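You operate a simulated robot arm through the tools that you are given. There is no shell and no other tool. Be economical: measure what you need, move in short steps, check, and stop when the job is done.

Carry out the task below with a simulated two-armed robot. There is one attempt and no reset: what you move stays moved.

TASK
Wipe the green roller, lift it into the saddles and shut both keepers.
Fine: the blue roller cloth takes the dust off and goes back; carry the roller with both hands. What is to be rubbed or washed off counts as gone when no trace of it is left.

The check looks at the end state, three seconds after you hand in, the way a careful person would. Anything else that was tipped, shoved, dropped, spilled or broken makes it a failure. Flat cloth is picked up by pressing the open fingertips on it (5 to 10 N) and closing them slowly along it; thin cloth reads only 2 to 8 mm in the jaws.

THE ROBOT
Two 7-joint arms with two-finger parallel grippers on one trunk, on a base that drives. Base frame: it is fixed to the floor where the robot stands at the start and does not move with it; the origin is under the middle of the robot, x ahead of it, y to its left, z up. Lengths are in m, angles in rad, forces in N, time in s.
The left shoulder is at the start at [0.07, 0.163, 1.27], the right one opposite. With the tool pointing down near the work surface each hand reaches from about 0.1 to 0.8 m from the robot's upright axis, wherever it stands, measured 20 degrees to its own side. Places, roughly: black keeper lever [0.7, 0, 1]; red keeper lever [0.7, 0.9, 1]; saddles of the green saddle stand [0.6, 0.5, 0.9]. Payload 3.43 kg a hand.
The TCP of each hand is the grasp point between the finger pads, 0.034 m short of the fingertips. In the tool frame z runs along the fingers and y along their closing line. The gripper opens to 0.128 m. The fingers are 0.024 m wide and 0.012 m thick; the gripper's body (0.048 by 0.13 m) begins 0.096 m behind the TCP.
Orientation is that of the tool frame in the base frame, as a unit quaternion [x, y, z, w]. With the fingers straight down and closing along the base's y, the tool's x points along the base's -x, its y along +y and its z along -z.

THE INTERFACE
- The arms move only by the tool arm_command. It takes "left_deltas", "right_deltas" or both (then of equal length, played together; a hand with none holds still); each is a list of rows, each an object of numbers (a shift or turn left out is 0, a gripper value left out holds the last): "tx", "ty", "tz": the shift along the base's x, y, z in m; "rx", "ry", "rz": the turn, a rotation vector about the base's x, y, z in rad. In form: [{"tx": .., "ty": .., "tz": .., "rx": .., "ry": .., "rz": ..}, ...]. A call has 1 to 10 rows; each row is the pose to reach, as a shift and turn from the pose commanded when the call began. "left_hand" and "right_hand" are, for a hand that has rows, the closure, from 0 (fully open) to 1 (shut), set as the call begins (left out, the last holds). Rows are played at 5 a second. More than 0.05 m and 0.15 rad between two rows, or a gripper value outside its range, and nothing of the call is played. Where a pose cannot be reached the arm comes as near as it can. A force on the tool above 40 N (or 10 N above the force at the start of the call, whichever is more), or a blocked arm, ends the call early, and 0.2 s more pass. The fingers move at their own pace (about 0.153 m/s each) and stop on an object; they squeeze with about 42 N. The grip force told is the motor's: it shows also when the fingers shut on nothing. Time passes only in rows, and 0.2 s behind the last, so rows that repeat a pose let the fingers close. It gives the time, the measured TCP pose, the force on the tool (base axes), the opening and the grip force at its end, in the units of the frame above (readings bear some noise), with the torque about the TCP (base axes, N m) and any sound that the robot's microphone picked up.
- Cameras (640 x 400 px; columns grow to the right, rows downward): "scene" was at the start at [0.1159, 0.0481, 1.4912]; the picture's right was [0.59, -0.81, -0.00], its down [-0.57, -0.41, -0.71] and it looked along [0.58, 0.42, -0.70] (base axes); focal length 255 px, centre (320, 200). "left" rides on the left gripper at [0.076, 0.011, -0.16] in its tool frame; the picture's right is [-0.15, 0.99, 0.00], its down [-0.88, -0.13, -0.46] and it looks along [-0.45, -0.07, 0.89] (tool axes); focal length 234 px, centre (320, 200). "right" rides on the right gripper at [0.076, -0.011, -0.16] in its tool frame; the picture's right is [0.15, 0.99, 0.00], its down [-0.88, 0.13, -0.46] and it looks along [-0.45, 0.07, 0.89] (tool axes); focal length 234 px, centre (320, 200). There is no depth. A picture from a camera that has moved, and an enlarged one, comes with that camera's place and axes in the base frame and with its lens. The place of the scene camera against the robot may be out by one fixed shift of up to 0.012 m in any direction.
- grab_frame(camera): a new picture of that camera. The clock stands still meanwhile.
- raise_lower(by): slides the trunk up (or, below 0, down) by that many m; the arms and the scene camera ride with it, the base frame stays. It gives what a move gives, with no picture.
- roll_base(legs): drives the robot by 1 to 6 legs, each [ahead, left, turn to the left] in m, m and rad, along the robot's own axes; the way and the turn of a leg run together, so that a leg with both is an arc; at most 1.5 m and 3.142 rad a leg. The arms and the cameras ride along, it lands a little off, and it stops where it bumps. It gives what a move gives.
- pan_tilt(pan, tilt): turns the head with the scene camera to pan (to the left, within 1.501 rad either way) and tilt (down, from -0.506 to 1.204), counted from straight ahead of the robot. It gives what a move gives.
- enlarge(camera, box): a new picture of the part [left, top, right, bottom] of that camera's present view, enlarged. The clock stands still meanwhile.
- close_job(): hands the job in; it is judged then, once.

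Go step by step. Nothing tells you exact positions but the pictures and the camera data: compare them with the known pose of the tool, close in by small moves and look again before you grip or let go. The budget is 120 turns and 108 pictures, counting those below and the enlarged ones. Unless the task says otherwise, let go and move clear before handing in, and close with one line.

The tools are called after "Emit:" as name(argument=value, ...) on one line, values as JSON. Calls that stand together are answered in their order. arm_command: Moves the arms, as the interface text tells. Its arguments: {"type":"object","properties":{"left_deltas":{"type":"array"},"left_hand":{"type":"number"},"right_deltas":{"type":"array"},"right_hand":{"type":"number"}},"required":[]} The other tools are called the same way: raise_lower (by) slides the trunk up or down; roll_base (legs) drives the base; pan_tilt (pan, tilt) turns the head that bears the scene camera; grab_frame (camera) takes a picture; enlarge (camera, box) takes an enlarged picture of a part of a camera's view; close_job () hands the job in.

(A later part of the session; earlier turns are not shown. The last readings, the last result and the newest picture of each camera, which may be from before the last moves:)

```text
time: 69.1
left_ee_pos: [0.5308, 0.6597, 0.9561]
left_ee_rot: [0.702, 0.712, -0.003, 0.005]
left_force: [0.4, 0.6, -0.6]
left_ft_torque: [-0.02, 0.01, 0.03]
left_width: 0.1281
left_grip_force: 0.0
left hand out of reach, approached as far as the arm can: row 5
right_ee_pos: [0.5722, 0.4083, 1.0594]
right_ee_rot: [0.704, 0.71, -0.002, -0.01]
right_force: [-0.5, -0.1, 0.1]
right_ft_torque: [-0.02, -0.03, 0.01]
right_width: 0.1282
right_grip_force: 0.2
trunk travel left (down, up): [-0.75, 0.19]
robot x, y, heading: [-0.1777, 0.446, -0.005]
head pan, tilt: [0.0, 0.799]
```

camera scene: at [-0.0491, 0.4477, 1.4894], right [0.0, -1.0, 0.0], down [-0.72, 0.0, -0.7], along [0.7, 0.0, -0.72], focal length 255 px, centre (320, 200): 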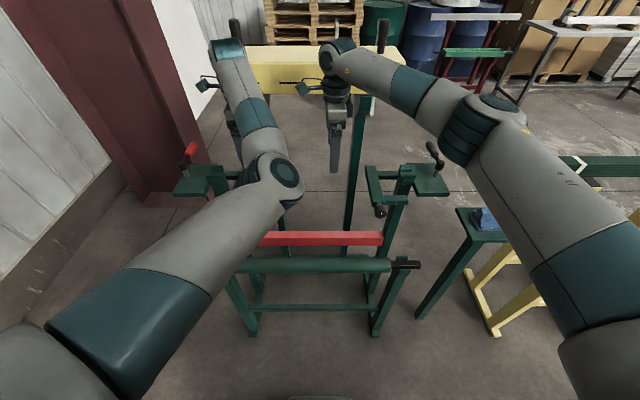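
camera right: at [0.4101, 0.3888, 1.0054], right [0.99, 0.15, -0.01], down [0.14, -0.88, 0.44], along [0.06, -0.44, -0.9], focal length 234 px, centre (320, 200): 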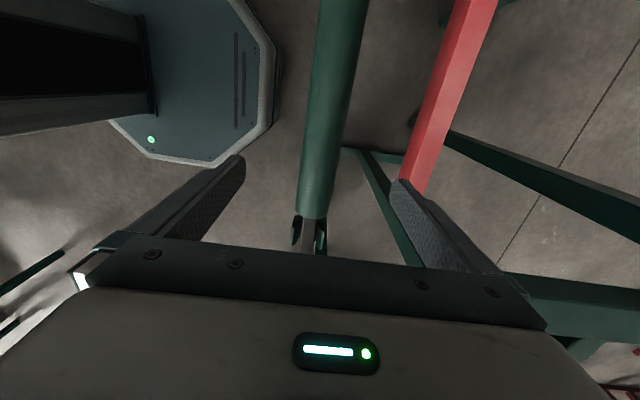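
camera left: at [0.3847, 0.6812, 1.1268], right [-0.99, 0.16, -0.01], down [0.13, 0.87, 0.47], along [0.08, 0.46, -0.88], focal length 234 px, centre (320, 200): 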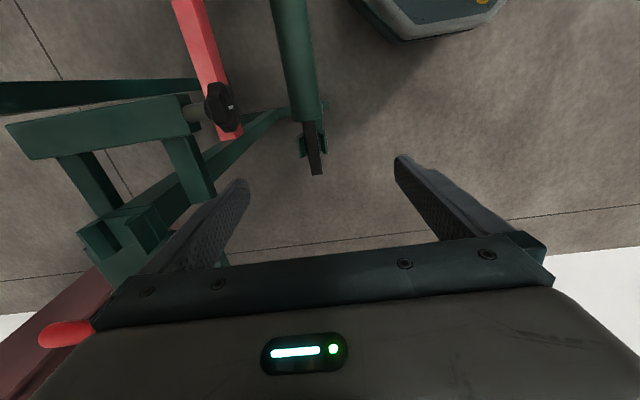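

There's margin at this height. I'll set both hands in this posture and drive the base back so they stand over the roller.

Emit:
arm_command(left_deltas=[{"tx": 0.02, "ty": -0.006}, {"tx": 0.043, "ty": -0.013}], right_deltas=[{"tz": -0.05}, {"ty": -0.002, "tz": -0.1035}])

Emit:
roll_base(legs=[[-0.153, -0.066, 0.004]])

Emit:
grab_frame(camera="scene")

Emit:
grab_frame(camera="left")

Emit:
grab_frame(camera="right")

```text
refused: row 2 steps farther than a row can; nothing moved
```

```text
time: 70.5
left_ee_pos: [0.3761, 0.5964, 0.9524]
left_ee_rot: [0.701, 0.713, -0.004, 0.002]
left_force: [0.4, -0.2, 0.6]
left_ft_torque: [0.03, 0.0, -0.05]
left_width: 0.1281
left_grip_force: 0.1
right_ee_pos: [0.4177, 0.3465, 1.0584]
right_ee_rot: [0.703, 0.711, -0.002, -0.011]
right_force: [0.5, 0.1, -0.5]
right_ft_torque: [-0.01, -0.03, -0.01]
right_width: 0.128
right_grip_force: 0.0
trunk travel left (down, up): [-0.75, 0.19]
robot x, y, heading: [-0.3358, 0.3855, -0.002]
head pan, tilt: [0.0, 0.799]
```

```text
50 pictures are left
camera scene: at [-0.2016, 0.3833, 1.4892], right [0.0, -1.0, 0.0], down [-0.72, 0.0, -0.7], along [0.7, 0.0, -0.72], focal length 255 px, centre (320, 200)
```

scene: 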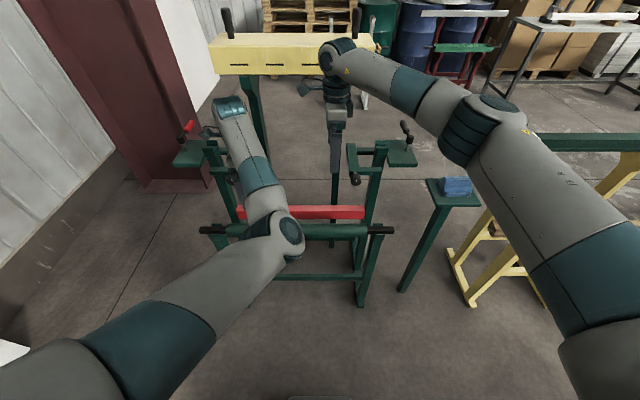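

```text
49 pictures are left
camera left: at [0.3876, 0.6745, 1.1102], right [0.99, -0.13, 0.0], down [-0.11, -0.88, 0.46], along [-0.06, -0.46, -0.89], focal length 234 px, centre (320, 200)
```

left: 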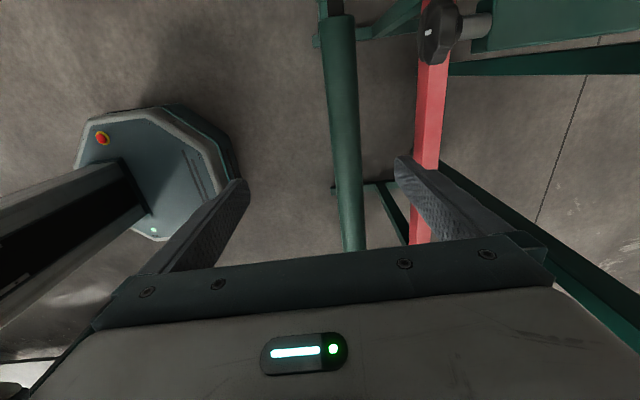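

```text
48 pictures are left
camera right: at [0.4099, 0.4195, 1.2175], right [0.99, 0.16, -0.01], down [0.15, -0.88, 0.44], along [0.06, -0.44, -0.9], focal length 234 px, centre (320, 200)
```

right: 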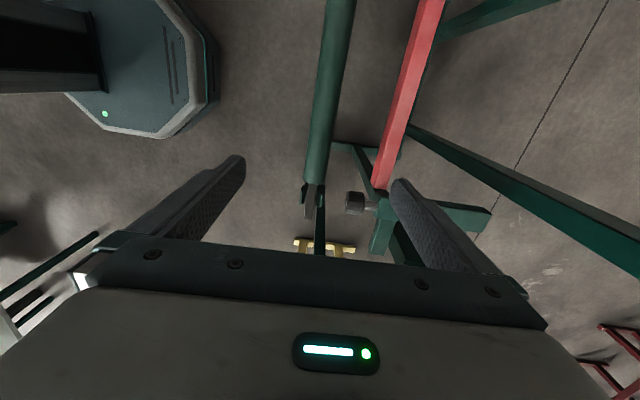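

Now a small correction bringing both hands over the roller axis at equal height.

Emit:
arm_command(left_deltas=[{"tx": 0.015, "ty": -0.005}, {"tx": 0.03, "ty": -0.01, "rz": -0.01}, {"tx": 0.044, "ty": -0.016, "rz": -0.016}, {"tx": 0.044, "ty": -0.016, "rz": -0.016}], right_deltas=[{"tx": 0.003, "ty": -0.006, "tz": -0.035}, {"tx": 0.003, "ty": -0.006, "tz": -0.07}, {"tx": 0.003, "ty": -0.006, "tz": -0.106}, {"tx": 0.003, "ty": -0.006, "tz": -0.106, "rz": -0.006}])

Emit:
raise_lower(by=-0.17)

Emit:
grab_frame(camera="left")

Emit:
grab_frame(camera="right")

Emit:
grab_frame(camera="scene")

```text
time: 71.5
left_ee_pos: [0.421, 0.5805, 0.9527]
left_ee_rot: [0.707, 0.707, -0.004, 0.001]
left_force: [0.3, 0.4, 0.3]
left_ft_torque: [0.0, 0.0, 0.02]
left_width: 0.128
left_grip_force: 0.1
right_ee_pos: [0.4212, 0.3388, 0.9519]
right_ee_rot: [0.706, 0.709, -0.002, -0.009]
right_force: [0.3, 0.7, 0.5]
right_ft_torque: [-0.01, -0.03, 0.0]
right_width: 0.1283
right_grip_force: 0.2
trunk travel left (down, up): [-0.75, 0.19]
robot x, y, heading: [-0.329, 0.3838, -0.002]
head pan, tilt: [0.0, 0.799]
```

```text
time: 73.5
left_ee_pos: [0.4212, 0.5815, 0.7823]
left_ee_rot: [0.707, 0.707, -0.004, 0.002]
left_force: [0.3, 1.1, -0.4]
left_ft_torque: [-0.02, -0.01, 0.01]
left_width: 0.128
left_grip_force: 0.1
right_ee_pos: [0.4198, 0.3383, 0.7829]
right_ee_rot: [0.705, 0.709, -0.001, -0.009]
right_force: [0.0, 0.2, 0.0]
right_ft_torque: [0.02, 0.02, 0.01]
right_width: 0.1278
right_grip_force: 0.0
trunk travel left (down, up): [-0.58, 0.36]
robot x, y, heading: [-0.3314, 0.3856, 0.001]
head pan, tilt: [0.0, 0.799]
```

```text
47 pictures are left
camera left: at [0.4328, 0.6583, 0.9407], right [0.99, -0.15, 0.0], down [-0.13, -0.88, 0.46], along [-0.07, -0.46, -0.89], focal length 234 px, centre (320, 200)
```

left: 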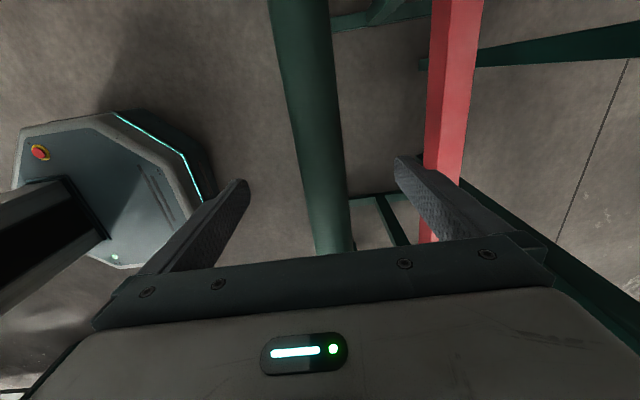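

```text
46 pictures are left
camera right: at [0.412, 0.4125, 0.9433], right [0.99, 0.15, -0.01], down [0.14, -0.88, 0.44], along [0.06, -0.44, -0.9], focal length 234 px, centre (320, 200)
```

right: 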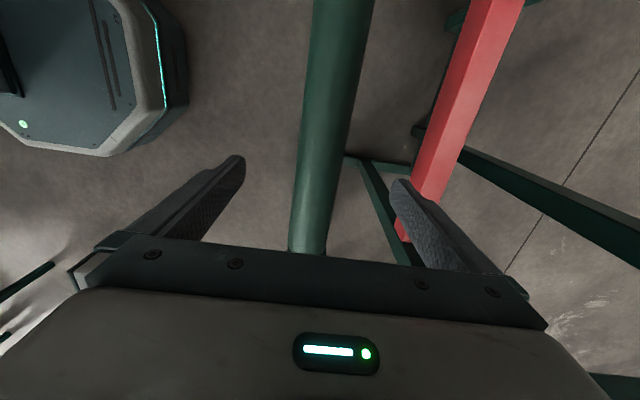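

```text
45 pictures are left
camera scene: at [-0.2032, 0.3829, 1.3195], right [0.0, -1.0, 0.0], down [-0.72, 0.0, -0.7], along [0.7, 0.0, -0.72], focal length 255 px, centre (320, 200)
```

scene: 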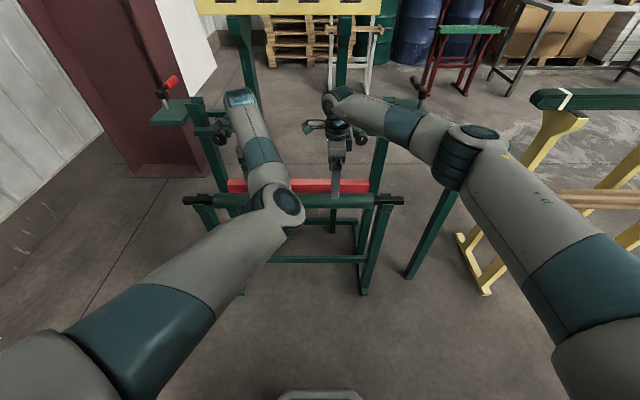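

Both hands are over the roller. I'll shift the left hand 3 cm inward to keep its camera clear of the left knob, then lower the trunk to gripping height.

Emit:
arm_command(left_deltas=[{"ty": -0.015}, {"ty": -0.03}])

Emit:
raise_lower(by=-0.09)

Emit:
grab_frame(camera="left")

Emit:
grab_frame(camera="right")

```text
time: 74.0
left_ee_pos: [0.4203, 0.5512, 0.7813]
left_ee_rot: [0.708, 0.706, -0.004, 0.001]
left_force: [0.4, 0.6, 0.4]
left_ft_torque: [0.0, -0.03, 0.02]
left_width: 0.1278
left_grip_force: 0.2
right_ee_pos: [0.4211, 0.3386, 0.7836]
right_ee_rot: [0.705, 0.709, -0.002, -0.009]
right_force: [0.6, 0.2, -0.2]
right_ft_torque: [-0.03, 0.0, 0.0]
right_width: 0.1279
right_grip_force: 0.0
trunk travel left (down, up): [-0.58, 0.36]
robot x, y, heading: [-0.3346, 0.3834, 0.003]
head pan, tilt: [0.0, 0.799]
```

```text
time: 75.3
left_ee_pos: [0.4207, 0.5524, 0.6931]
left_ee_rot: [0.708, 0.706, -0.003, 0.003]
left_force: [-0.1, 0.0, 0.0]
left_ft_torque: [0.04, -0.01, -0.04]
left_width: 0.128
left_grip_force: 0.1
right_ee_pos: [0.4207, 0.3392, 0.6952]
right_ee_rot: [0.705, 0.709, -0.002, -0.01]
right_force: [0.1, -0.5, -0.1]
right_ft_torque: [0.0, -0.01, 0.0]
right_width: 0.1283
right_grip_force: 0.1
trunk travel left (down, up): [-0.49, 0.45]
robot x, y, heading: [-0.3307, 0.382, 0.001]
head pan, tilt: [0.0, 0.799]
```

```text
44 pictures are left
camera left: at [0.4324, 0.6282, 0.8511], right [0.99, -0.15, 0.0], down [-0.13, -0.88, 0.46], along [-0.07, -0.46, -0.89], focal length 234 px, centre (320, 200)
```

left: 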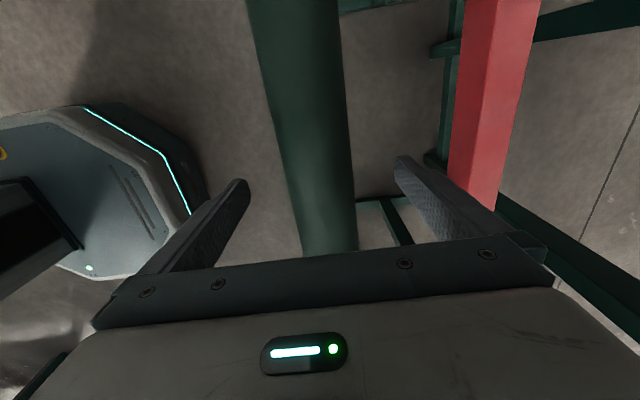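

```text
43 pictures are left
camera right: at [0.4119, 0.4125, 0.8534], right [0.99, 0.15, -0.01], down [0.14, -0.88, 0.44], along [0.06, -0.44, -0.9], focal length 234 px, centre (320, 200)
```

right: 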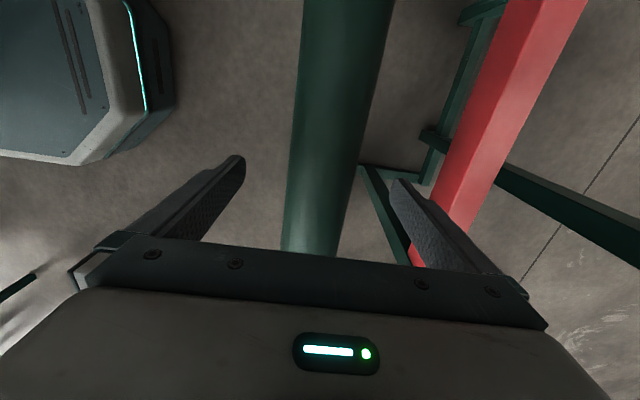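

Both centred. I'll lower the last 3 cm and close both grippers together.

Emit:
raise_lower(by=-0.031)

Emit:
arm_command(left_deltas=[{"tz": 0}, {"tz": 0}, {"tz": 0}, {"tz": 0}], right_deltas=[{"tz": 0}, {"tz": 0}, {"tz": 0}, {"tz": 0}], left_hand=1.0, right_hand=1.0)

Emit:
grab_frame(camera="scene")

```text
time: 76.1
left_ee_pos: [0.4192, 0.5513, 0.6621]
left_ee_rot: [0.707, 0.707, -0.004, 0.003]
left_force: [0.4, 0.1, 0.0]
left_ft_torque: [-0.02, 0.03, 0.06]
left_width: 0.128
left_grip_force: 0.0
right_ee_pos: [0.4206, 0.3381, 0.6627]
right_ee_rot: [0.706, 0.709, -0.001, -0.008]
right_force: [0.7, 0.3, 0.2]
right_ft_torque: [0.0, -0.02, 0.02]
right_width: 0.128
right_grip_force: 0.0
trunk travel left (down, up): [-0.459, 0.481]
robot x, y, heading: [-0.331, 0.3835, 0.001]
head pan, tilt: [0.0, 0.799]
```

```text
time: 77.1
left_ee_pos: [0.4206, 0.5521, 0.6608]
left_ee_rot: [0.706, 0.708, -0.004, 0.002]
left_force: [7.4, -0.1, -0.3]
left_ft_torque: [-0.09, -0.11, 0.94]
left_width: 0.0554
left_grip_force: 42.5
right_ee_pos: [0.4205, 0.3389, 0.662]
right_ee_rot: [0.705, 0.709, -0.002, -0.01]
right_force: [-8.0, -0.3, 1.7]
right_ft_torque: [-0.18, 0.3, -0.68]
right_width: 0.0558
right_grip_force: 42.0
trunk travel left (down, up): [-0.459, 0.481]
robot x, y, heading: [-0.3332, 0.3821, 0.004]
head pan, tilt: [0.0, 0.799]
```

```text
42 pictures are left
camera scene: at [-0.2029, 0.3829, 1.1984], right [0.0, -1.0, 0.0], down [-0.72, 0.0, -0.7], along [0.7, 0.0, -0.72], focal length 255 px, centre (320, 200)
```

scene: 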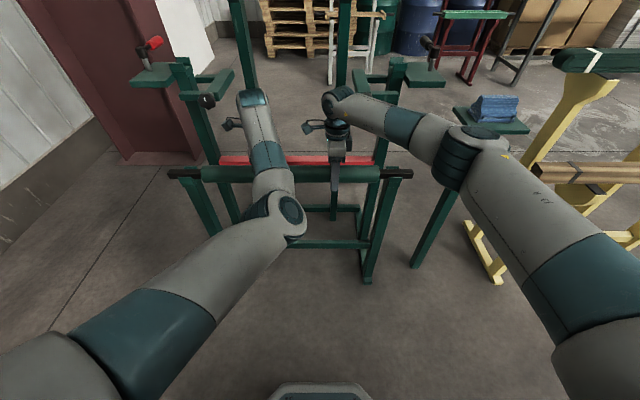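

Both hands hold the roller (55.5 mm). I'll lift 5 cm with the trunk and check.

Emit:
raise_lower(by=0.05)

Emit:
grab_frame(camera="scene")

```text
time: 78.0
left_ee_pos: [0.4222, 0.552, 0.7096]
left_ee_rot: [0.706, 0.708, -0.005, 0.002]
left_force: [7.4, -0.9, -10.6]
left_ft_torque: [-0.06, -0.14, 1.9]
left_width: 0.0554
left_grip_force: 41.9
right_ee_pos: [0.421, 0.3377, 0.7104]
right_ee_rot: [0.706, 0.708, -0.003, -0.01]
right_force: [-6.9, 1.2, -7.8]
right_ft_torque: [-0.18, 0.14, -0.35]
right_width: 0.0557
right_grip_force: 42.4
trunk travel left (down, up): [-0.509, 0.431]
robot x, y, heading: [-0.3331, 0.3832, -0.004]
head pan, tilt: [0.0, 0.799]
```

```text
41 pictures are left
camera scene: at [-0.2004, 0.3831, 1.248], right [0.0, -1.0, 0.0], down [-0.72, 0.0, -0.7], along [0.7, 0.0, -0.72], focal length 255 px, centre (320, 200)
```

scene: 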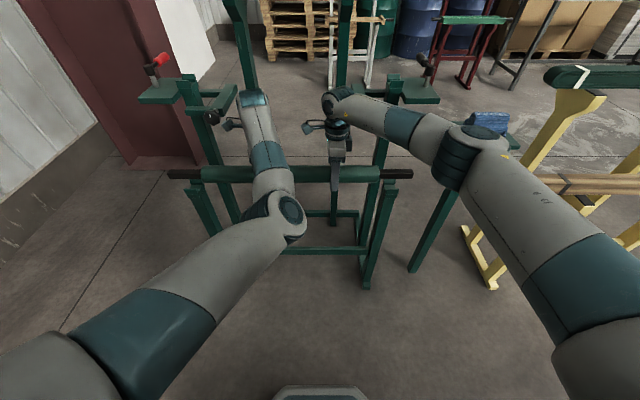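

The roller is up, sharing about 18 N. Now I'll raise it to about z 0.995 with the trunk.

Emit:
raise_lower(by=0.285)

Emit:
grab_frame(camera="scene")

Emit:
grab_frame(camera="right")

```text
time: 80.9
left_ee_pos: [0.4221, 0.5514, 0.9933]
left_ee_rot: [0.707, 0.708, -0.005, 0.002]
left_force: [1.8, -1.4, -9.2]
left_ft_torque: [-0.16, -0.24, 1.0]
left_width: 0.0552
left_grip_force: 41.8
right_ee_pos: [0.4225, 0.3384, 0.9964]
right_ee_rot: [0.706, 0.708, -0.002, -0.011]
right_force: [-2.6, 0.4, -8.8]
right_ft_torque: [-0.25, 0.23, -0.53]
right_width: 0.0555
right_grip_force: 42.0
trunk travel left (down, up): [-0.794, 0.146]
robot x, y, heading: [-0.3325, 0.3846, 0.0]
head pan, tilt: [0.0, 0.799]
```

```text
40 pictures are left
camera scene: at [-0.1998, 0.3832, 1.533], right [0.0, -1.0, 0.0], down [-0.72, 0.0, -0.7], along [0.7, 0.0, -0.72], focal length 255 px, centre (320, 200)
```

scene: 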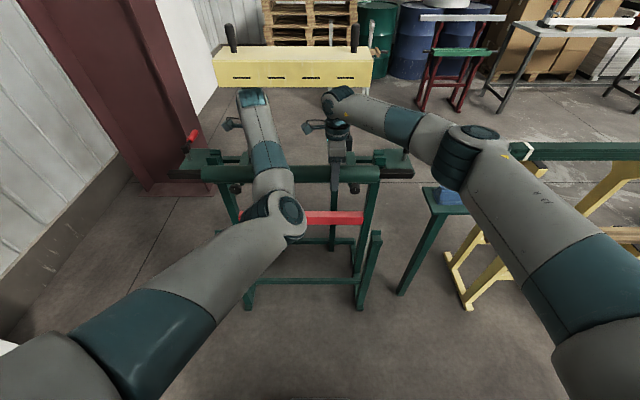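

```text
39 pictures are left
camera right: at [0.4145, 0.4127, 1.1552], right [0.99, 0.15, -0.02], down [0.14, -0.88, 0.44], along [0.05, -0.44, -0.9], focal length 234 px, centre (320, 200)
```

right: 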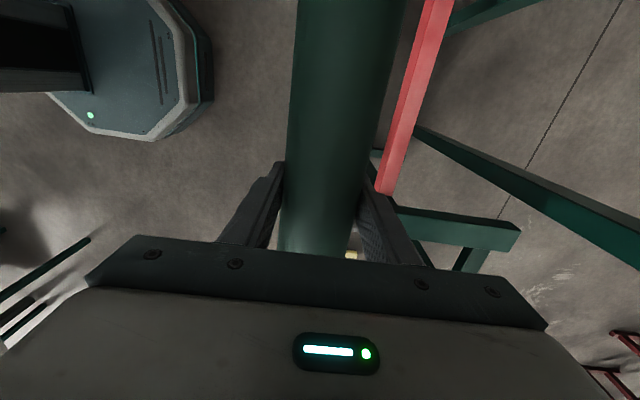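

Now I'll drive ahead, first 0.15 m, with the roller clear above the stand.

Emit:
roll_base(legs=[[0.15, 0, 0]])

Emit:
grab_frame(camera="scene")

```text
time: 82.2
left_ee_pos: [0.5733, 0.5519, 0.9954]
left_ee_rot: [0.707, 0.707, -0.004, 0.002]
left_force: [-0.6, -1.4, -9.7]
left_ft_torque: [-0.11, -0.29, 0.93]
left_width: 0.0556
left_grip_force: 42.4
right_ee_pos: [0.5723, 0.3392, 0.9975]
right_ee_rot: [0.706, 0.709, -0.002, -0.01]
right_force: [-0.7, 1.4, -6.4]
right_ft_torque: [-0.07, 0.22, -0.84]
right_width: 0.0557
right_grip_force: 41.8
trunk travel left (down, up): [-0.794, 0.146]
robot x, y, heading: [-0.1816, 0.3816, -0.003]
head pan, tilt: [0.0, 0.799]
```

```text
38 pictures are left
camera scene: at [-0.0505, 0.3835, 1.5335], right [0.0, -1.0, 0.0], down [-0.72, 0.0, -0.7], along [0.7, 0.0, -0.72], focal length 255 px, centre (320, 200)
```

scene: 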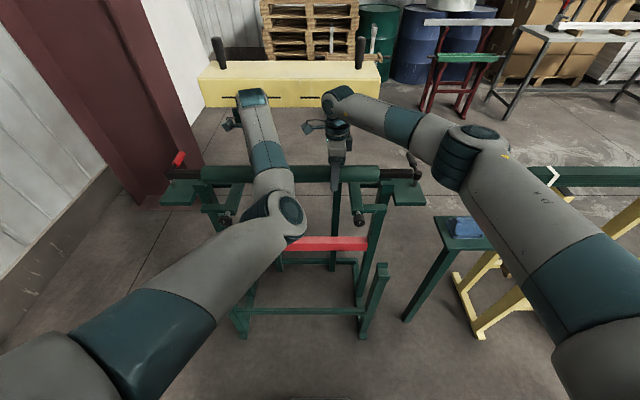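

Emit:
roll_base(legs=[[0.051, 0, 0.002]])

Emit:
enlarge(camera="scene", box=[340, 140, 440, 240])

Emit:
enlarge(camera="scene", box=[150, 140, 260, 240])

Emit:
grab_frame(camera="right")

```text
time: 83.2
left_ee_pos: [0.6189, 0.5543, 0.998]
left_ee_rot: [0.705, 0.709, -0.004, 0.002]
left_force: [-0.1, -2.3, -10.0]
left_ft_torque: [-0.2, -0.16, 0.92]
left_width: 0.0557
left_grip_force: 41.7
right_ee_pos: [0.6207, 0.3412, 0.9995]
right_ee_rot: [0.704, 0.71, -0.001, -0.008]
right_force: [-2.7, 2.2, -9.0]
right_ft_torque: [-0.17, 0.02, -0.69]
right_width: 0.0556
right_grip_force: 42.0
trunk travel left (down, up): [-0.794, 0.146]
robot x, y, heading: [-0.1322, 0.3817, 0.005]
head pan, tilt: [0.0, 0.799]
```

```text
4.00 times, centred on (390, 190) of scene
camera zoom: at [-0.0049, 0.3838, 1.5341], right [0.0, -1.0, 0.0], down [-0.72, 0.0, -0.7], along [0.7, 0.0, -0.72], focal length 1022 px, centre (40, 240)
```

zoom: 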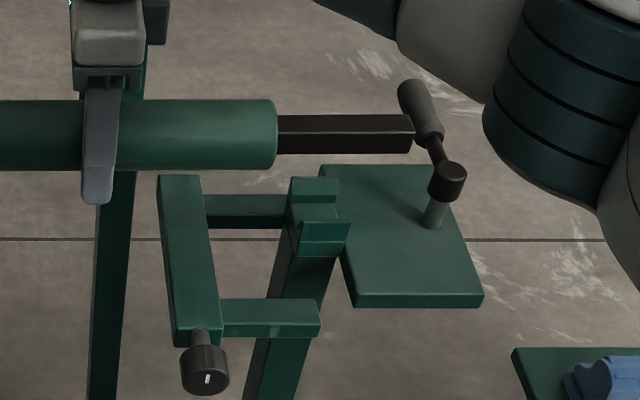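

```text
4.00 times, centred on (205, 190) of scene
camera zoom: at [-0.0049, 0.3838, 1.5341], right [0.0, -1.0, 0.0], down [-0.72, 0.0, -0.7], along [0.7, 0.0, -0.72], focal length 1022 px, centre (780, 240)
```

zoom: 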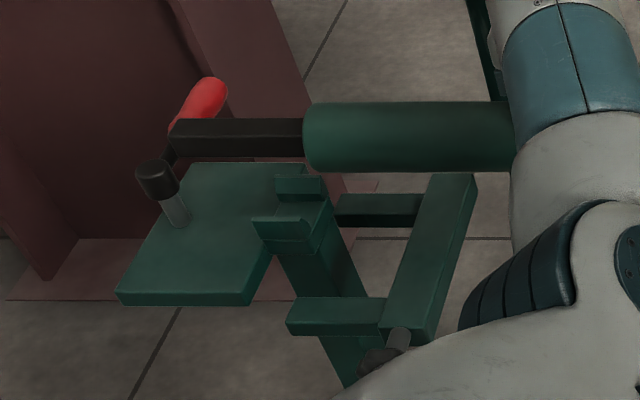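

```text
35 pictures are left
camera right: at [0.6112, 0.4151, 1.1597], right [0.99, 0.15, -0.01], down [0.14, -0.88, 0.45], along [0.06, -0.44, -0.9], focal length 234 px, centre (320, 200)
```

right: 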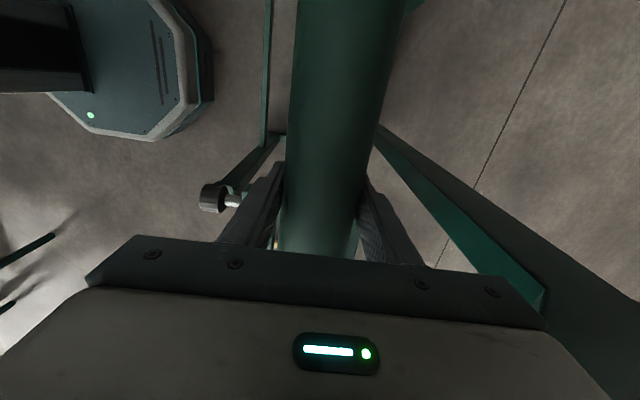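

The roller hangs just above the saddles. I'll trim the position (x to 0.624, 5 mm right) and come down 2.5 cm to look again.

Emit:
arm_command(left_deltas=[{"tx": 0.003, "ty": -0.003}, {"tx": 0.006, "ty": -0.005}, {"tx": 0.006, "ty": -0.005, "tz": -0.012}, {"tx": 0.006, "ty": -0.005, "tz": -0.025}], right_deltas=[{"tx": 0.001, "ty": -0.003}, {"tx": 0.003, "ty": -0.005}, {"tx": 0.003, "ty": -0.005, "tz": -0.013}, {"tx": 0.003, "ty": -0.005, "tz": -0.026}])

Emit:
enlarge(camera="scene", box=[365, 150, 425, 210])

Emit:
enlarge(camera="scene", box=[180, 150, 240, 210])

```text
time: 84.2
left_ee_pos: [0.6281, 0.5483, 0.9685]
left_ee_rot: [0.706, 0.708, -0.007, 0.0]
left_force: [-21.6, -4.7, -10.9]
left_ft_torque: [-0.07, -0.22, -2.08]
left_width: 0.0554
left_grip_force: 41.7
right_ee_pos: [0.6289, 0.3356, 0.9698]
right_ee_rot: [0.705, 0.709, -0.001, -0.009]
right_force: [20.5, 4.7, -8.0]
right_ft_torque: [-0.15, 0.21, -2.41]
right_width: 0.0556
right_grip_force: 41.9
trunk travel left (down, up): [-0.794, 0.146]
robot x, y, heading: [-0.1394, 0.3847, 0.006]
head pan, tilt: [0.0, 0.799]
```

```text
6.67 times, centred on (395, 180) of scene
camera zoom: at [0.0021, 0.3837, 1.5331], right [0.0, -1.0, 0.0], down [-0.72, 0.0, -0.7], along [0.7, 0.0, -0.72], focal length 1703 px, centre (-180, 333)
```

zoom: 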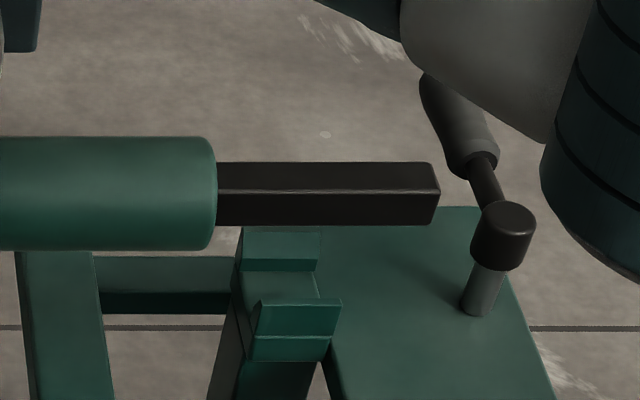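

```text
6.67 times, centred on (210, 180) of scene
camera zoom: at [0.0021, 0.3837, 1.5331], right [0.0, -1.0, 0.0], down [-0.72, 0.0, -0.7], along [0.7, 0.0, -0.72], focal length 1703 px, centre (1053, 333)
```

zoom: 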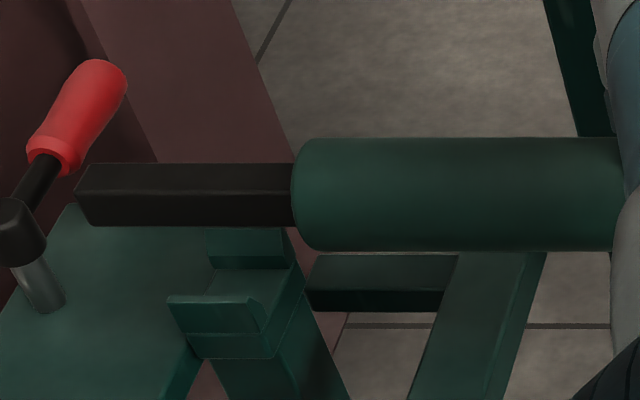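

The slot and the axle are close to aligned. I'll square the hands (relieving the twist), trim x by −4 mm and lower to just above the block tops.

Emit:
arm_command(left_deltas=[{"tx": -0.002, "rz": -0.003}, {"tx": -0.0045, "rz": -0.006}, {"tx": -0.0045, "tz": -0.01, "rz": -0.006}, {"tx": -0.0045, "tz": -0.02, "rz": -0.006}, {"tx": -0.0045, "tz": -0.03, "rz": -0.006}], right_deltas=[{"tx": -0.002, "rz": -0.003}, {"tx": -0.0045, "rz": -0.006}, {"tx": -0.0045, "tz": -0.01, "rz": -0.006}, {"tx": -0.0045, "tz": -0.02, "rz": -0.006}, {"tx": -0.0045, "tz": -0.03, "rz": -0.006}])

Emit:
enlarge(camera="scene", box=[365, 150, 425, 210])

Emit:
enlarge(camera="scene", box=[180, 150, 240, 210])

```text
time: 85.4
left_ee_pos: [0.6244, 0.5503, 0.9398]
left_ee_rot: [0.708, 0.706, -0.005, 0.001]
left_force: [-15.7, -4.1, -17.7]
left_ft_torque: [0.67, -0.28, -1.66]
left_width: 0.0555
left_grip_force: 42.3
right_ee_pos: [0.6242, 0.3371, 0.9411]
right_ee_rot: [0.706, 0.708, -0.003, -0.01]
right_force: [16.8, 3.4, -0.8]
right_ft_torque: [0.62, 0.24, -1.72]
right_width: 0.0558
right_grip_force: 42.1
trunk travel left (down, up): [-0.794, 0.146]
robot x, y, heading: [-0.1326, 0.3802, 0.004]
head pan, tilt: [0.0, 0.799]
```

```text
6.67 times, centred on (395, 180) of scene
camera zoom: at [0.0022, 0.384, 1.5331], right [0.0, -1.0, 0.0], down [-0.72, 0.0, -0.7], along [0.7, 0.0, -0.72], focal length 1703 px, centre (-180, 333)
```

zoom: 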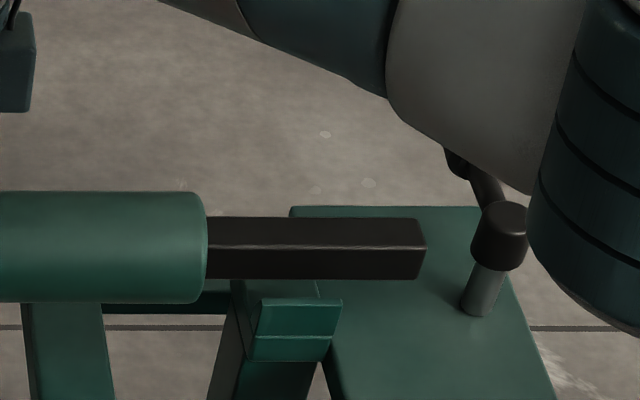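

```text
6.67 times, centred on (210, 180) of scene
camera zoom: at [0.0022, 0.384, 1.5331], right [0.0, -1.0, 0.0], down [-0.72, 0.0, -0.7], along [0.7, 0.0, -0.72], focal length 1703 px, centre (1053, 333)
```

zoom: 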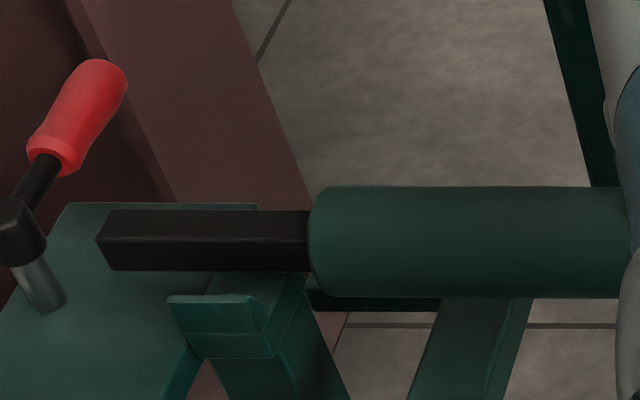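

Nearly aligned. I'll relieve the internal twist slightly and go down in small steps, watching the forces for a contact.

Emit:
arm_command(left_deltas=[{"tx": -0.0008, "tz": -0.0005}, {"tx": -0.0008, "tz": -0.004}], right_deltas=[{"tx": 0.0008}, {"tx": 0.0008, "tz": -0.0035}])

Emit:
arm_command(left_deltas=[{"tz": -0.002}, {"tz": -0.004}], right_deltas=[{"tz": -0.002}, {"tz": -0.004}])

Emit:
arm_command(left_deltas=[{"tz": -0.002}, {"tz": -0.004}], right_deltas=[{"tz": -0.002}, {"tz": -0.004}])

Emit:
enlarge(camera="scene", box=[365, 150, 425, 210])

Emit:
enlarge(camera="scene", box=[180, 150, 240, 210])

```text
time: 86.0
left_ee_pos: [0.6247, 0.5487, 0.9362]
left_ee_rot: [0.707, 0.707, -0.004, 0.001]
left_force: [-1.6, -0.6, -20.0]
left_ft_torque: [0.66, 0.4, -0.27]
left_width: 0.0557
left_grip_force: 41.7
right_ee_pos: [0.6239, 0.3366, 0.9372]
right_ee_rot: [0.706, 0.708, -0.004, -0.01]
right_force: [3.1, 0.4, 1.6]
right_ft_torque: [1.2, -0.38, -0.34]
right_width: 0.0557
right_grip_force: 42.0
trunk travel left (down, up): [-0.794, 0.146]
robot x, y, heading: [-0.1318, 0.3831, 0.005]
head pan, tilt: [0.0, 0.799]
```

```text
time: 86.6
left_ee_pos: [0.6242, 0.5496, 0.9315]
left_ee_rot: [0.707, 0.707, -0.004, 0.002]
left_force: [4.1, -0.3, -17.8]
left_ft_torque: [0.7, -0.05, 0.44]
left_width: 0.0554
left_grip_force: 41.7
right_ee_pos: [0.6244, 0.3367, 0.9318]
right_ee_rot: [0.706, 0.708, -0.004, -0.012]
right_force: [-4.2, 0.1, -0.3]
right_ft_torque: [0.5, 0.05, 0.34]
right_width: 0.0556
right_grip_force: 42.1
trunk travel left (down, up): [-0.794, 0.146]
robot x, y, heading: [-0.1324, 0.3862, 0.002]
head pan, tilt: [0.0, 0.799]
```

```text
time: 87.2
left_ee_pos: [0.6237, 0.5489, 0.9289]
left_ee_rot: [0.708, 0.707, -0.004, 0.002]
left_force: [-0.5, -0.8, -9.2]
left_ft_torque: [0.31, -1.23, 0.37]
left_width: 0.0556
left_grip_force: 42.0
right_ee_pos: [0.6245, 0.3344, 0.9286]
right_ee_rot: [0.706, 0.708, -0.003, -0.01]
right_force: [-1.4, 0.7, -8.7]
right_ft_torque: [-0.57, 1.26, 0.56]
right_width: 0.0555
right_grip_force: 42.0
trunk travel left (down, up): [-0.794, 0.146]
robot x, y, heading: [-0.1312, 0.3843, 0.004]
head pan, tilt: [0.0, 0.799]
```

```text
6.67 times, centred on (395, 180) of scene
camera zoom: at [0.0021, 0.3839, 1.5331], right [0.0, -1.0, 0.0], down [-0.72, 0.0, -0.7], along [0.7, 0.0, -0.72], focal length 1703 px, centre (-180, 333)
```

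zoom: 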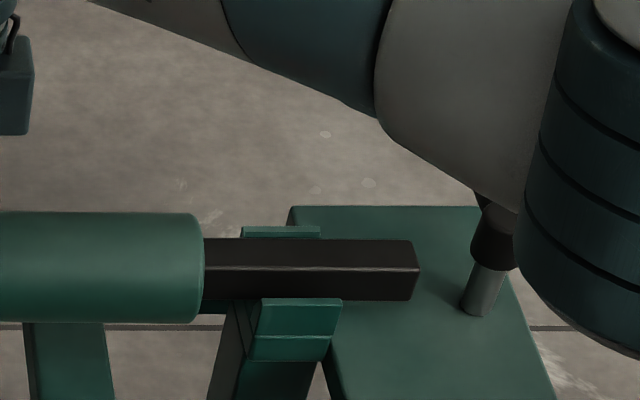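

```text
6.67 times, centred on (210, 180) of scene
camera zoom: at [0.0021, 0.3839, 1.5331], right [0.0, -1.0, 0.0], down [-0.72, 0.0, -0.7], along [0.7, 0.0, -0.72], focal length 1703 px, centre (1053, 333)
```

zoom: 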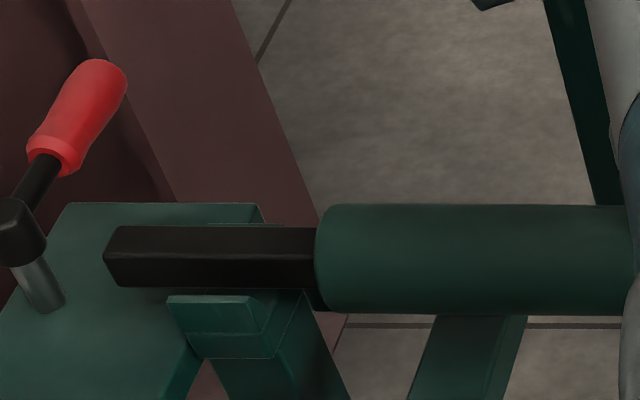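

No contact yet; the right end sits slightly lower. I'll keep lowering in small steps with the left a touch faster.

Emit:
arm_command(left_deltas=[{"tz": -0.003}, {"tz": -0.005}], right_deltas=[{"tz": -0.002}, {"tz": -0.0035}])

Emit:
arm_command(left_deltas=[{"tz": -0.002}, {"tz": -0.0035}], right_deltas=[{"tz": -0.0015}, {"tz": -0.003}])

Emit:
enlarge(camera="scene", box=[365, 150, 425, 210])

Emit:
enlarge(camera="scene", box=[180, 150, 240, 210])

```text
time: 87.8
left_ee_pos: [0.6235, 0.5478, 0.9227]
left_ee_rot: [0.708, 0.707, -0.005, 0.001]
left_force: [-5.6, 0.6, 1.2]
left_ft_torque: [-1.22, -0.39, -0.11]
left_width: 0.0557
left_grip_force: 42.1
right_ee_pos: [0.6227, 0.3355, 0.9249]
right_ee_rot: [0.707, 0.707, -0.003, -0.009]
right_force: [3.0, -0.6, -18.5]
right_ft_torque: [-1.08, 0.49, -0.1]
right_width: 0.0559
right_grip_force: 42.2
trunk travel left (down, up): [-0.794, 0.146]
robot x, y, heading: [-0.1298, 0.3827, 0.004]
head pan, tilt: [0.0, 0.799]
```

```text
time: 88.4
left_ee_pos: [0.6246, 0.5483, 0.9225]
left_ee_rot: [0.708, 0.706, -0.003, 0.0]
left_force: [-0.9, 2.3, 11.3]
left_ft_torque: [0.29, 0.57, -1.14]
left_width: 0.0555
left_grip_force: 41.8
right_ee_pos: [0.6239, 0.336, 0.9233]
right_ee_rot: [0.708, 0.706, -0.001, -0.01]
right_force: [5.1, -1.5, -16.9]
right_ft_torque: [1.03, -0.49, -1.01]
right_width: 0.0556
right_grip_force: 42.4
trunk travel left (down, up): [-0.794, 0.146]
robot x, y, heading: [-0.1305, 0.3822, -0.001]
head pan, tilt: [0.0, 0.799]
```

```text
6.67 times, centred on (395, 180) of scene
camera zoom: at [0.0008, 0.3828, 1.5335], right [0.0, -1.0, 0.0], down [-0.72, 0.0, -0.7], along [0.7, 0.0, -0.72], focal length 1703 px, centre (-180, 333)
```

zoom: 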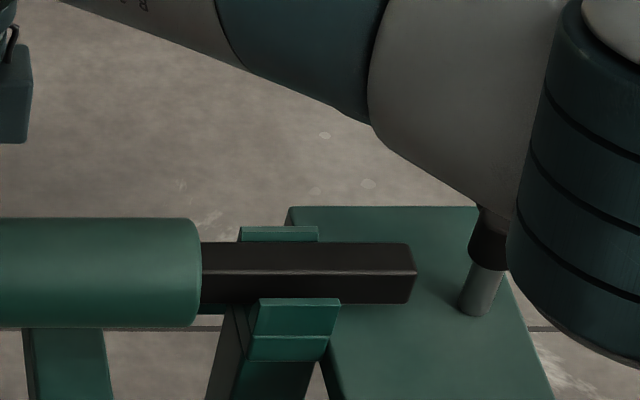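

```text
6.67 times, centred on (210, 180) of scene
camera zoom: at [0.0008, 0.3828, 1.5335], right [0.0, -1.0, 0.0], down [-0.72, 0.0, -0.7], along [0.7, 0.0, -0.72], focal length 1703 px, centre (1053, 333)
```

zoom: 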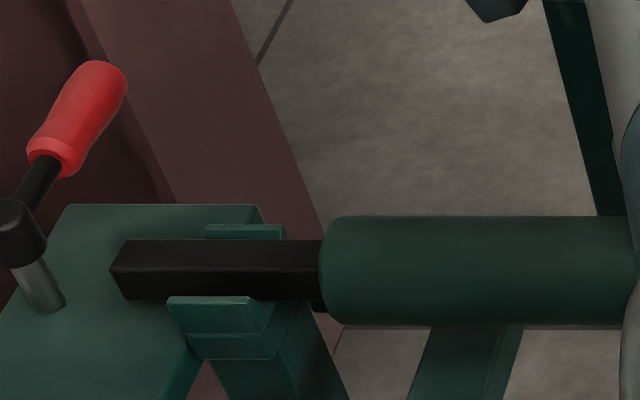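

Both axle ends have dipped between the blocks and support is building on the left. I'll settle the right end a bit more.

Emit:
arm_command(left_deltas=[{"tz": -0.0002}, {"tz": -0.0005}], right_deltas=[{"tz": -0.001}, {"tz": -0.002}])

Emit:
arm_command(left_deltas=[{"tz": -0.0002}, {"tz": -0.0005}], right_deltas=[{"tz": -0.001}, {"tz": -0.002}])

```text
time: 89.0
left_ee_pos: [0.6242, 0.5491, 0.9219]
left_ee_rot: [0.708, 0.707, -0.003, 0.003]
left_force: [2.9, 5.1, 10.9]
left_ft_torque: [0.35, -0.3, -0.8]
left_width: 0.0555
left_grip_force: 42.1
right_ee_pos: [0.6236, 0.3343, 0.9226]
right_ee_rot: [0.707, 0.707, -0.001, -0.009]
right_force: [5.7, -4.2, -4.7]
right_ft_torque: [0.13, 0.54, -0.86]
right_width: 0.0554
right_grip_force: 41.9
trunk travel left (down, up): [-0.794, 0.146]
robot x, y, heading: [-0.1324, 0.3835, 0.004]
head pan, tilt: [0.0, 0.799]
```

```text
time: 89.6
left_ee_pos: [0.622, 0.5482, 0.9223]
left_ee_rot: [0.707, 0.707, -0.003, 0.003]
left_force: [14.7, 4.3, 5.3]
left_ft_torque: [0.03, 0.05, 1.02]
left_width: 0.0552
left_grip_force: 42.1
right_ee_pos: [0.6222, 0.3361, 0.9231]
right_ee_rot: [0.706, 0.708, 0.0, -0.008]
right_force: [-0.2, -8.5, 19.0]
right_ft_torque: [-0.33, 0.33, 0.17]
right_width: 0.0556
right_grip_force: 42.2
trunk travel left (down, up): [-0.794, 0.146]
robot x, y, heading: [-0.1313, 0.3838, 0.0]
head pan, tilt: [0.0, 0.799]
```

Both ends are now firmly supported. I'll check the pictures before letting go.

Emit:
enlarge(camera="scene", box=[365, 150, 425, 210])

Emit:
enlarge(camera="scene", box=[180, 150, 240, 210])

```text
6.67 times, centred on (395, 180) of scene
camera zoom: at [-0.002, 0.3827, 1.5339], right [0.0, -1.0, 0.0], down [-0.72, 0.0, -0.7], along [0.7, 0.0, -0.72], focal length 1703 px, centre (-180, 333)
```

zoom: 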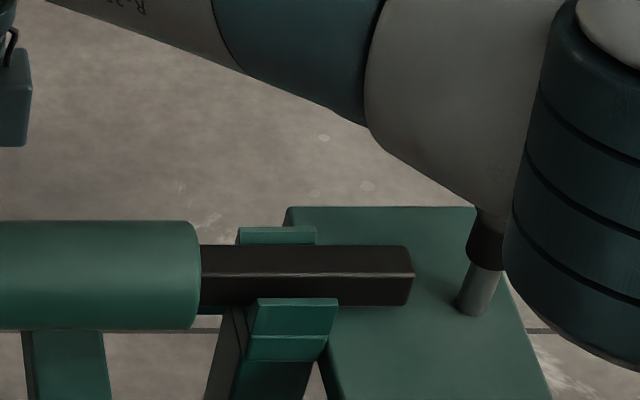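

```text
6.67 times, centred on (210, 180) of scene
camera zoom: at [-0.002, 0.3827, 1.5339], right [0.0, -1.0, 0.0], down [-0.72, 0.0, -0.7], along [0.7, 0.0, -0.72], focal length 1703 px, centre (1053, 333)
```

zoom: 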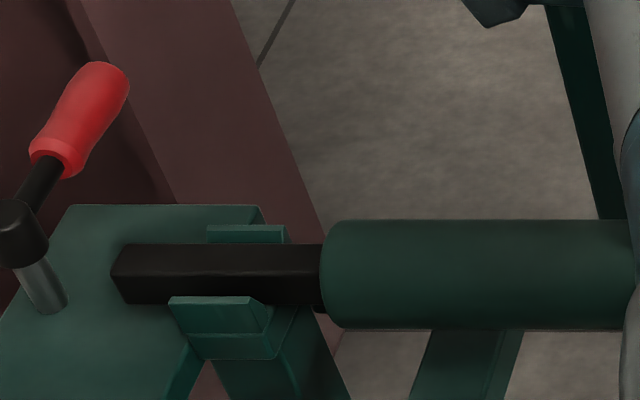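

The axle sits in both slots alike. I'll open both hands together and raise the trunk.

Emit:
arm_command(left_deltas=[{"tz": 0.0005}, {"tz": 0.0005}, {"tz": 0.0005}, {"tz": 0.0005}], right_deltas=[{"tz": 0.001}, {"tz": 0.001}, {"tz": 0.001}, {"tz": 0.001}], left_hand=0.0, right_hand=0.0)

Emit:
raise_lower(by=0.13)

Emit:
grab_frame(camera="scene")

Emit:
grab_frame(camera="right")

```text
time: 90.6
left_ee_pos: [0.6215, 0.5496, 0.9205]
left_ee_rot: [0.708, 0.706, -0.004, 0.002]
left_force: [-0.4, -0.3, 0.8]
left_ft_torque: [-0.02, -0.03, -0.01]
left_width: 0.1281
left_grip_force: 0.0
right_ee_pos: [0.6216, 0.3354, 0.9213]
right_ee_rot: [0.707, 0.708, -0.003, -0.009]
right_force: [-0.7, 0.8, 0.2]
right_ft_torque: [0.01, 0.0, 0.01]
right_width: 0.1279
right_grip_force: 0.0
trunk travel left (down, up): [-0.794, 0.146]
robot x, y, heading: [-0.1316, 0.3803, 0.001]
head pan, tilt: [0.0, 0.799]
```

```text
time: 92.2
left_ee_pos: [0.6227, 0.5494, 1.0499]
left_ee_rot: [0.708, 0.706, -0.005, 0.002]
left_force: [0.4, 0.4, 0.6]
left_ft_torque: [-0.03, -0.01, 0.0]
left_width: 0.1279
left_grip_force: 0.1
right_ee_pos: [0.6222, 0.3359, 1.0501]
right_ee_rot: [0.706, 0.708, -0.002, -0.01]
right_force: [-1.1, -0.5, 0.6]
right_ft_torque: [0.01, -0.03, 0.03]
right_width: 0.1281
right_grip_force: 0.1
trunk travel left (down, up): [-0.924, 0.016]
robot x, y, heading: [-0.1321, 0.3844, 0.004]
head pan, tilt: [0.0, 0.799]
```

```text
24 pictures are left
camera scene: at [-0.0005, 0.3834, 1.6633], right [0.0, -1.0, 0.0], down [-0.72, 0.0, -0.7], along [0.7, 0.0, -0.72], focal length 255 px, centre (320, 200)
```

scene: 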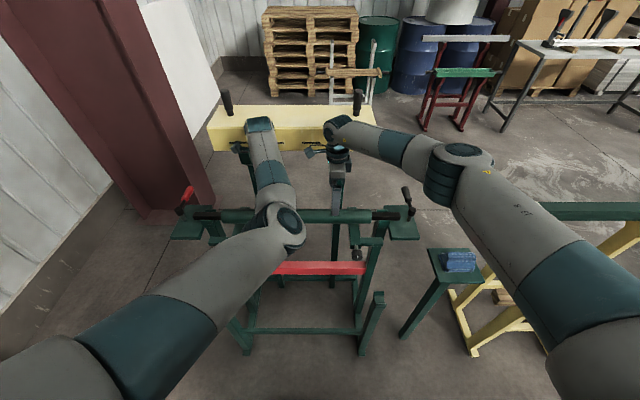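

```text
23 pictures are left
camera right: at [0.6138, 0.41, 1.21], right [0.99, 0.15, -0.01], down [0.14, -0.89, 0.44], along [0.05, -0.44, -0.9], focal length 234 px, centre (320, 200)
```

right: 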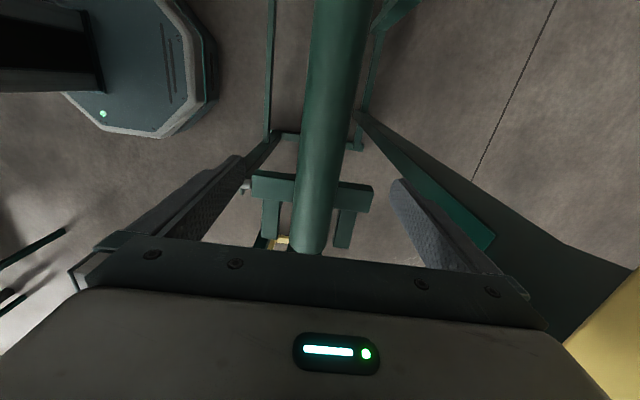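

The roller rests in the saddles. Next is the black keeper lever (pivot about [0.62, 0.048], handle pointing +x at z 0.962); I'll raise the hands a bit and drive nearer to it.

Emit:
arm_command(left_deltas=[{"tz": 0.03}, {"tz": 0.06}], right_deltas=[{"tz": 0.03}, {"tz": 0.06}], right_hand=1.0)

Emit:
roll_base(legs=[[0, -0.23, 0], [0.09, 0, 0]])

Emit:
grab_frame(camera="scene")

```text
time: 92.8
left_ee_pos: [0.6209, 0.5471, 1.1115]
left_ee_rot: [0.707, 0.707, -0.005, 0.003]
left_force: [0.0, 0.1, -0.4]
left_ft_torque: [0.02, -0.02, 0.01]
left_width: 0.128
left_grip_force: 0.0
right_ee_pos: [0.6211, 0.3375, 1.1097]
right_ee_rot: [0.706, 0.708, -0.002, -0.009]
right_force: [-0.9, 0.1, 0.6]
right_ft_torque: [0.01, 0.0, 0.0]
right_width: 0.0002
right_grip_force: 32.8
trunk travel left (down, up): [-0.924, 0.016]
robot x, y, heading: [-0.1337, 0.3779, 0.002]
head pan, tilt: [0.0, 0.799]
```

```text
time: 95.0
left_ee_pos: [0.6435, 0.3208, 1.1149]
left_ee_rot: [0.707, 0.707, -0.009, -0.002]
left_force: [-42.9, 7.7, 22.5]
left_ft_torque: [-0.48, -3.14, 0.28]
left_width: 0.1022
left_grip_force: 0.1
right_ee_pos: [0.6465, 0.1112, 1.1137]
right_ee_rot: [0.706, 0.708, 0.0, -0.008]
right_force: [-0.3, -0.1, -0.3]
right_ft_torque: [0.04, 0.04, -0.01]
right_width: 0.0
right_grip_force: 33.1
trunk travel left (down, up): [-0.924, 0.016]
robot x, y, heading: [-0.0983, 0.1585, 0.001]
head pan, tilt: [0.0, 0.799]
stopped in leg 2: the force on the tool passed its limit at 56 N (the readings are from after the stop); the commanded pose is now the measured one
```

```text
22 pictures are left
camera scene: at [0.0226, 0.1579, 1.6643], right [0.0, -1.0, 0.0], down [-0.71, 0.0, -0.7], along [0.7, 0.0, -0.71], focal length 255 px, centre (320, 200)
```

scene: 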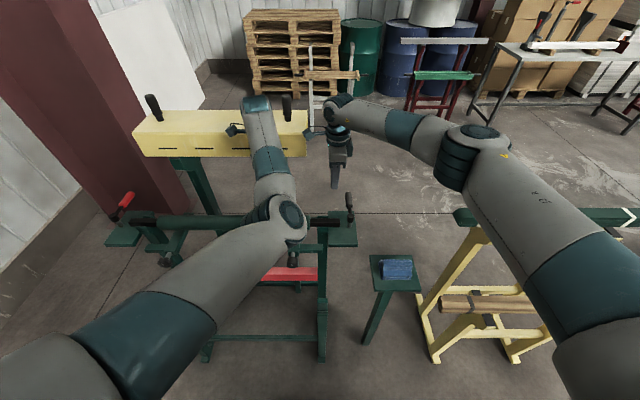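

The left hand touched the yellow cover's edge while driving ahead. I'll back off at once and check the cover.

Emit:
roll_base(legs=[[-0.06, 0, 0]])

Emit:
grab_frame(camera="scene")

```text
time: 95.9
left_ee_pos: [0.597, 0.3209, 1.1015]
left_ee_rot: [0.71, 0.704, -0.014, -0.006]
left_force: [0.9, 0.0, -1.1]
left_ft_torque: [0.0, 0.11, -0.02]
left_width: 0.128
left_grip_force: 0.1
right_ee_pos: [0.6016, 0.1114, 1.1037]
right_ee_rot: [0.707, 0.707, -0.004, -0.011]
right_force: [0.9, -0.2, -0.1]
right_ft_torque: [-0.03, 0.11, 0.0]
right_width: 0.0
right_grip_force: 32.9
trunk travel left (down, up): [-0.924, 0.016]
robot x, y, heading: [-0.1598, 0.1583, -0.002]
head pan, tilt: [0.0, 0.799]
```

```text
21 pictures are left
camera scene: at [-0.0174, 0.1588, 1.6621], right [0.0, -1.0, 0.0], down [-0.72, 0.0, -0.69], along [0.69, 0.0, -0.72], focal length 255 px, centre (320, 200)
```

scene: 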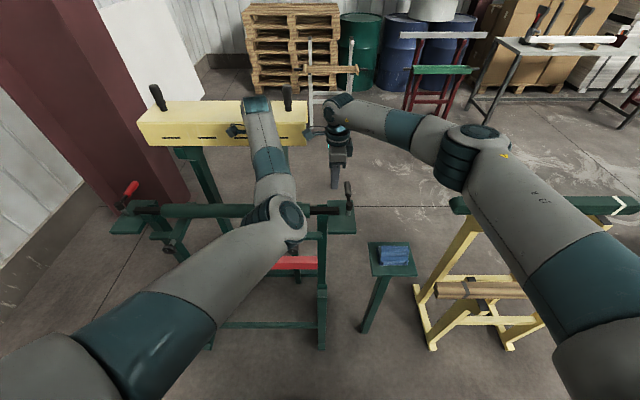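

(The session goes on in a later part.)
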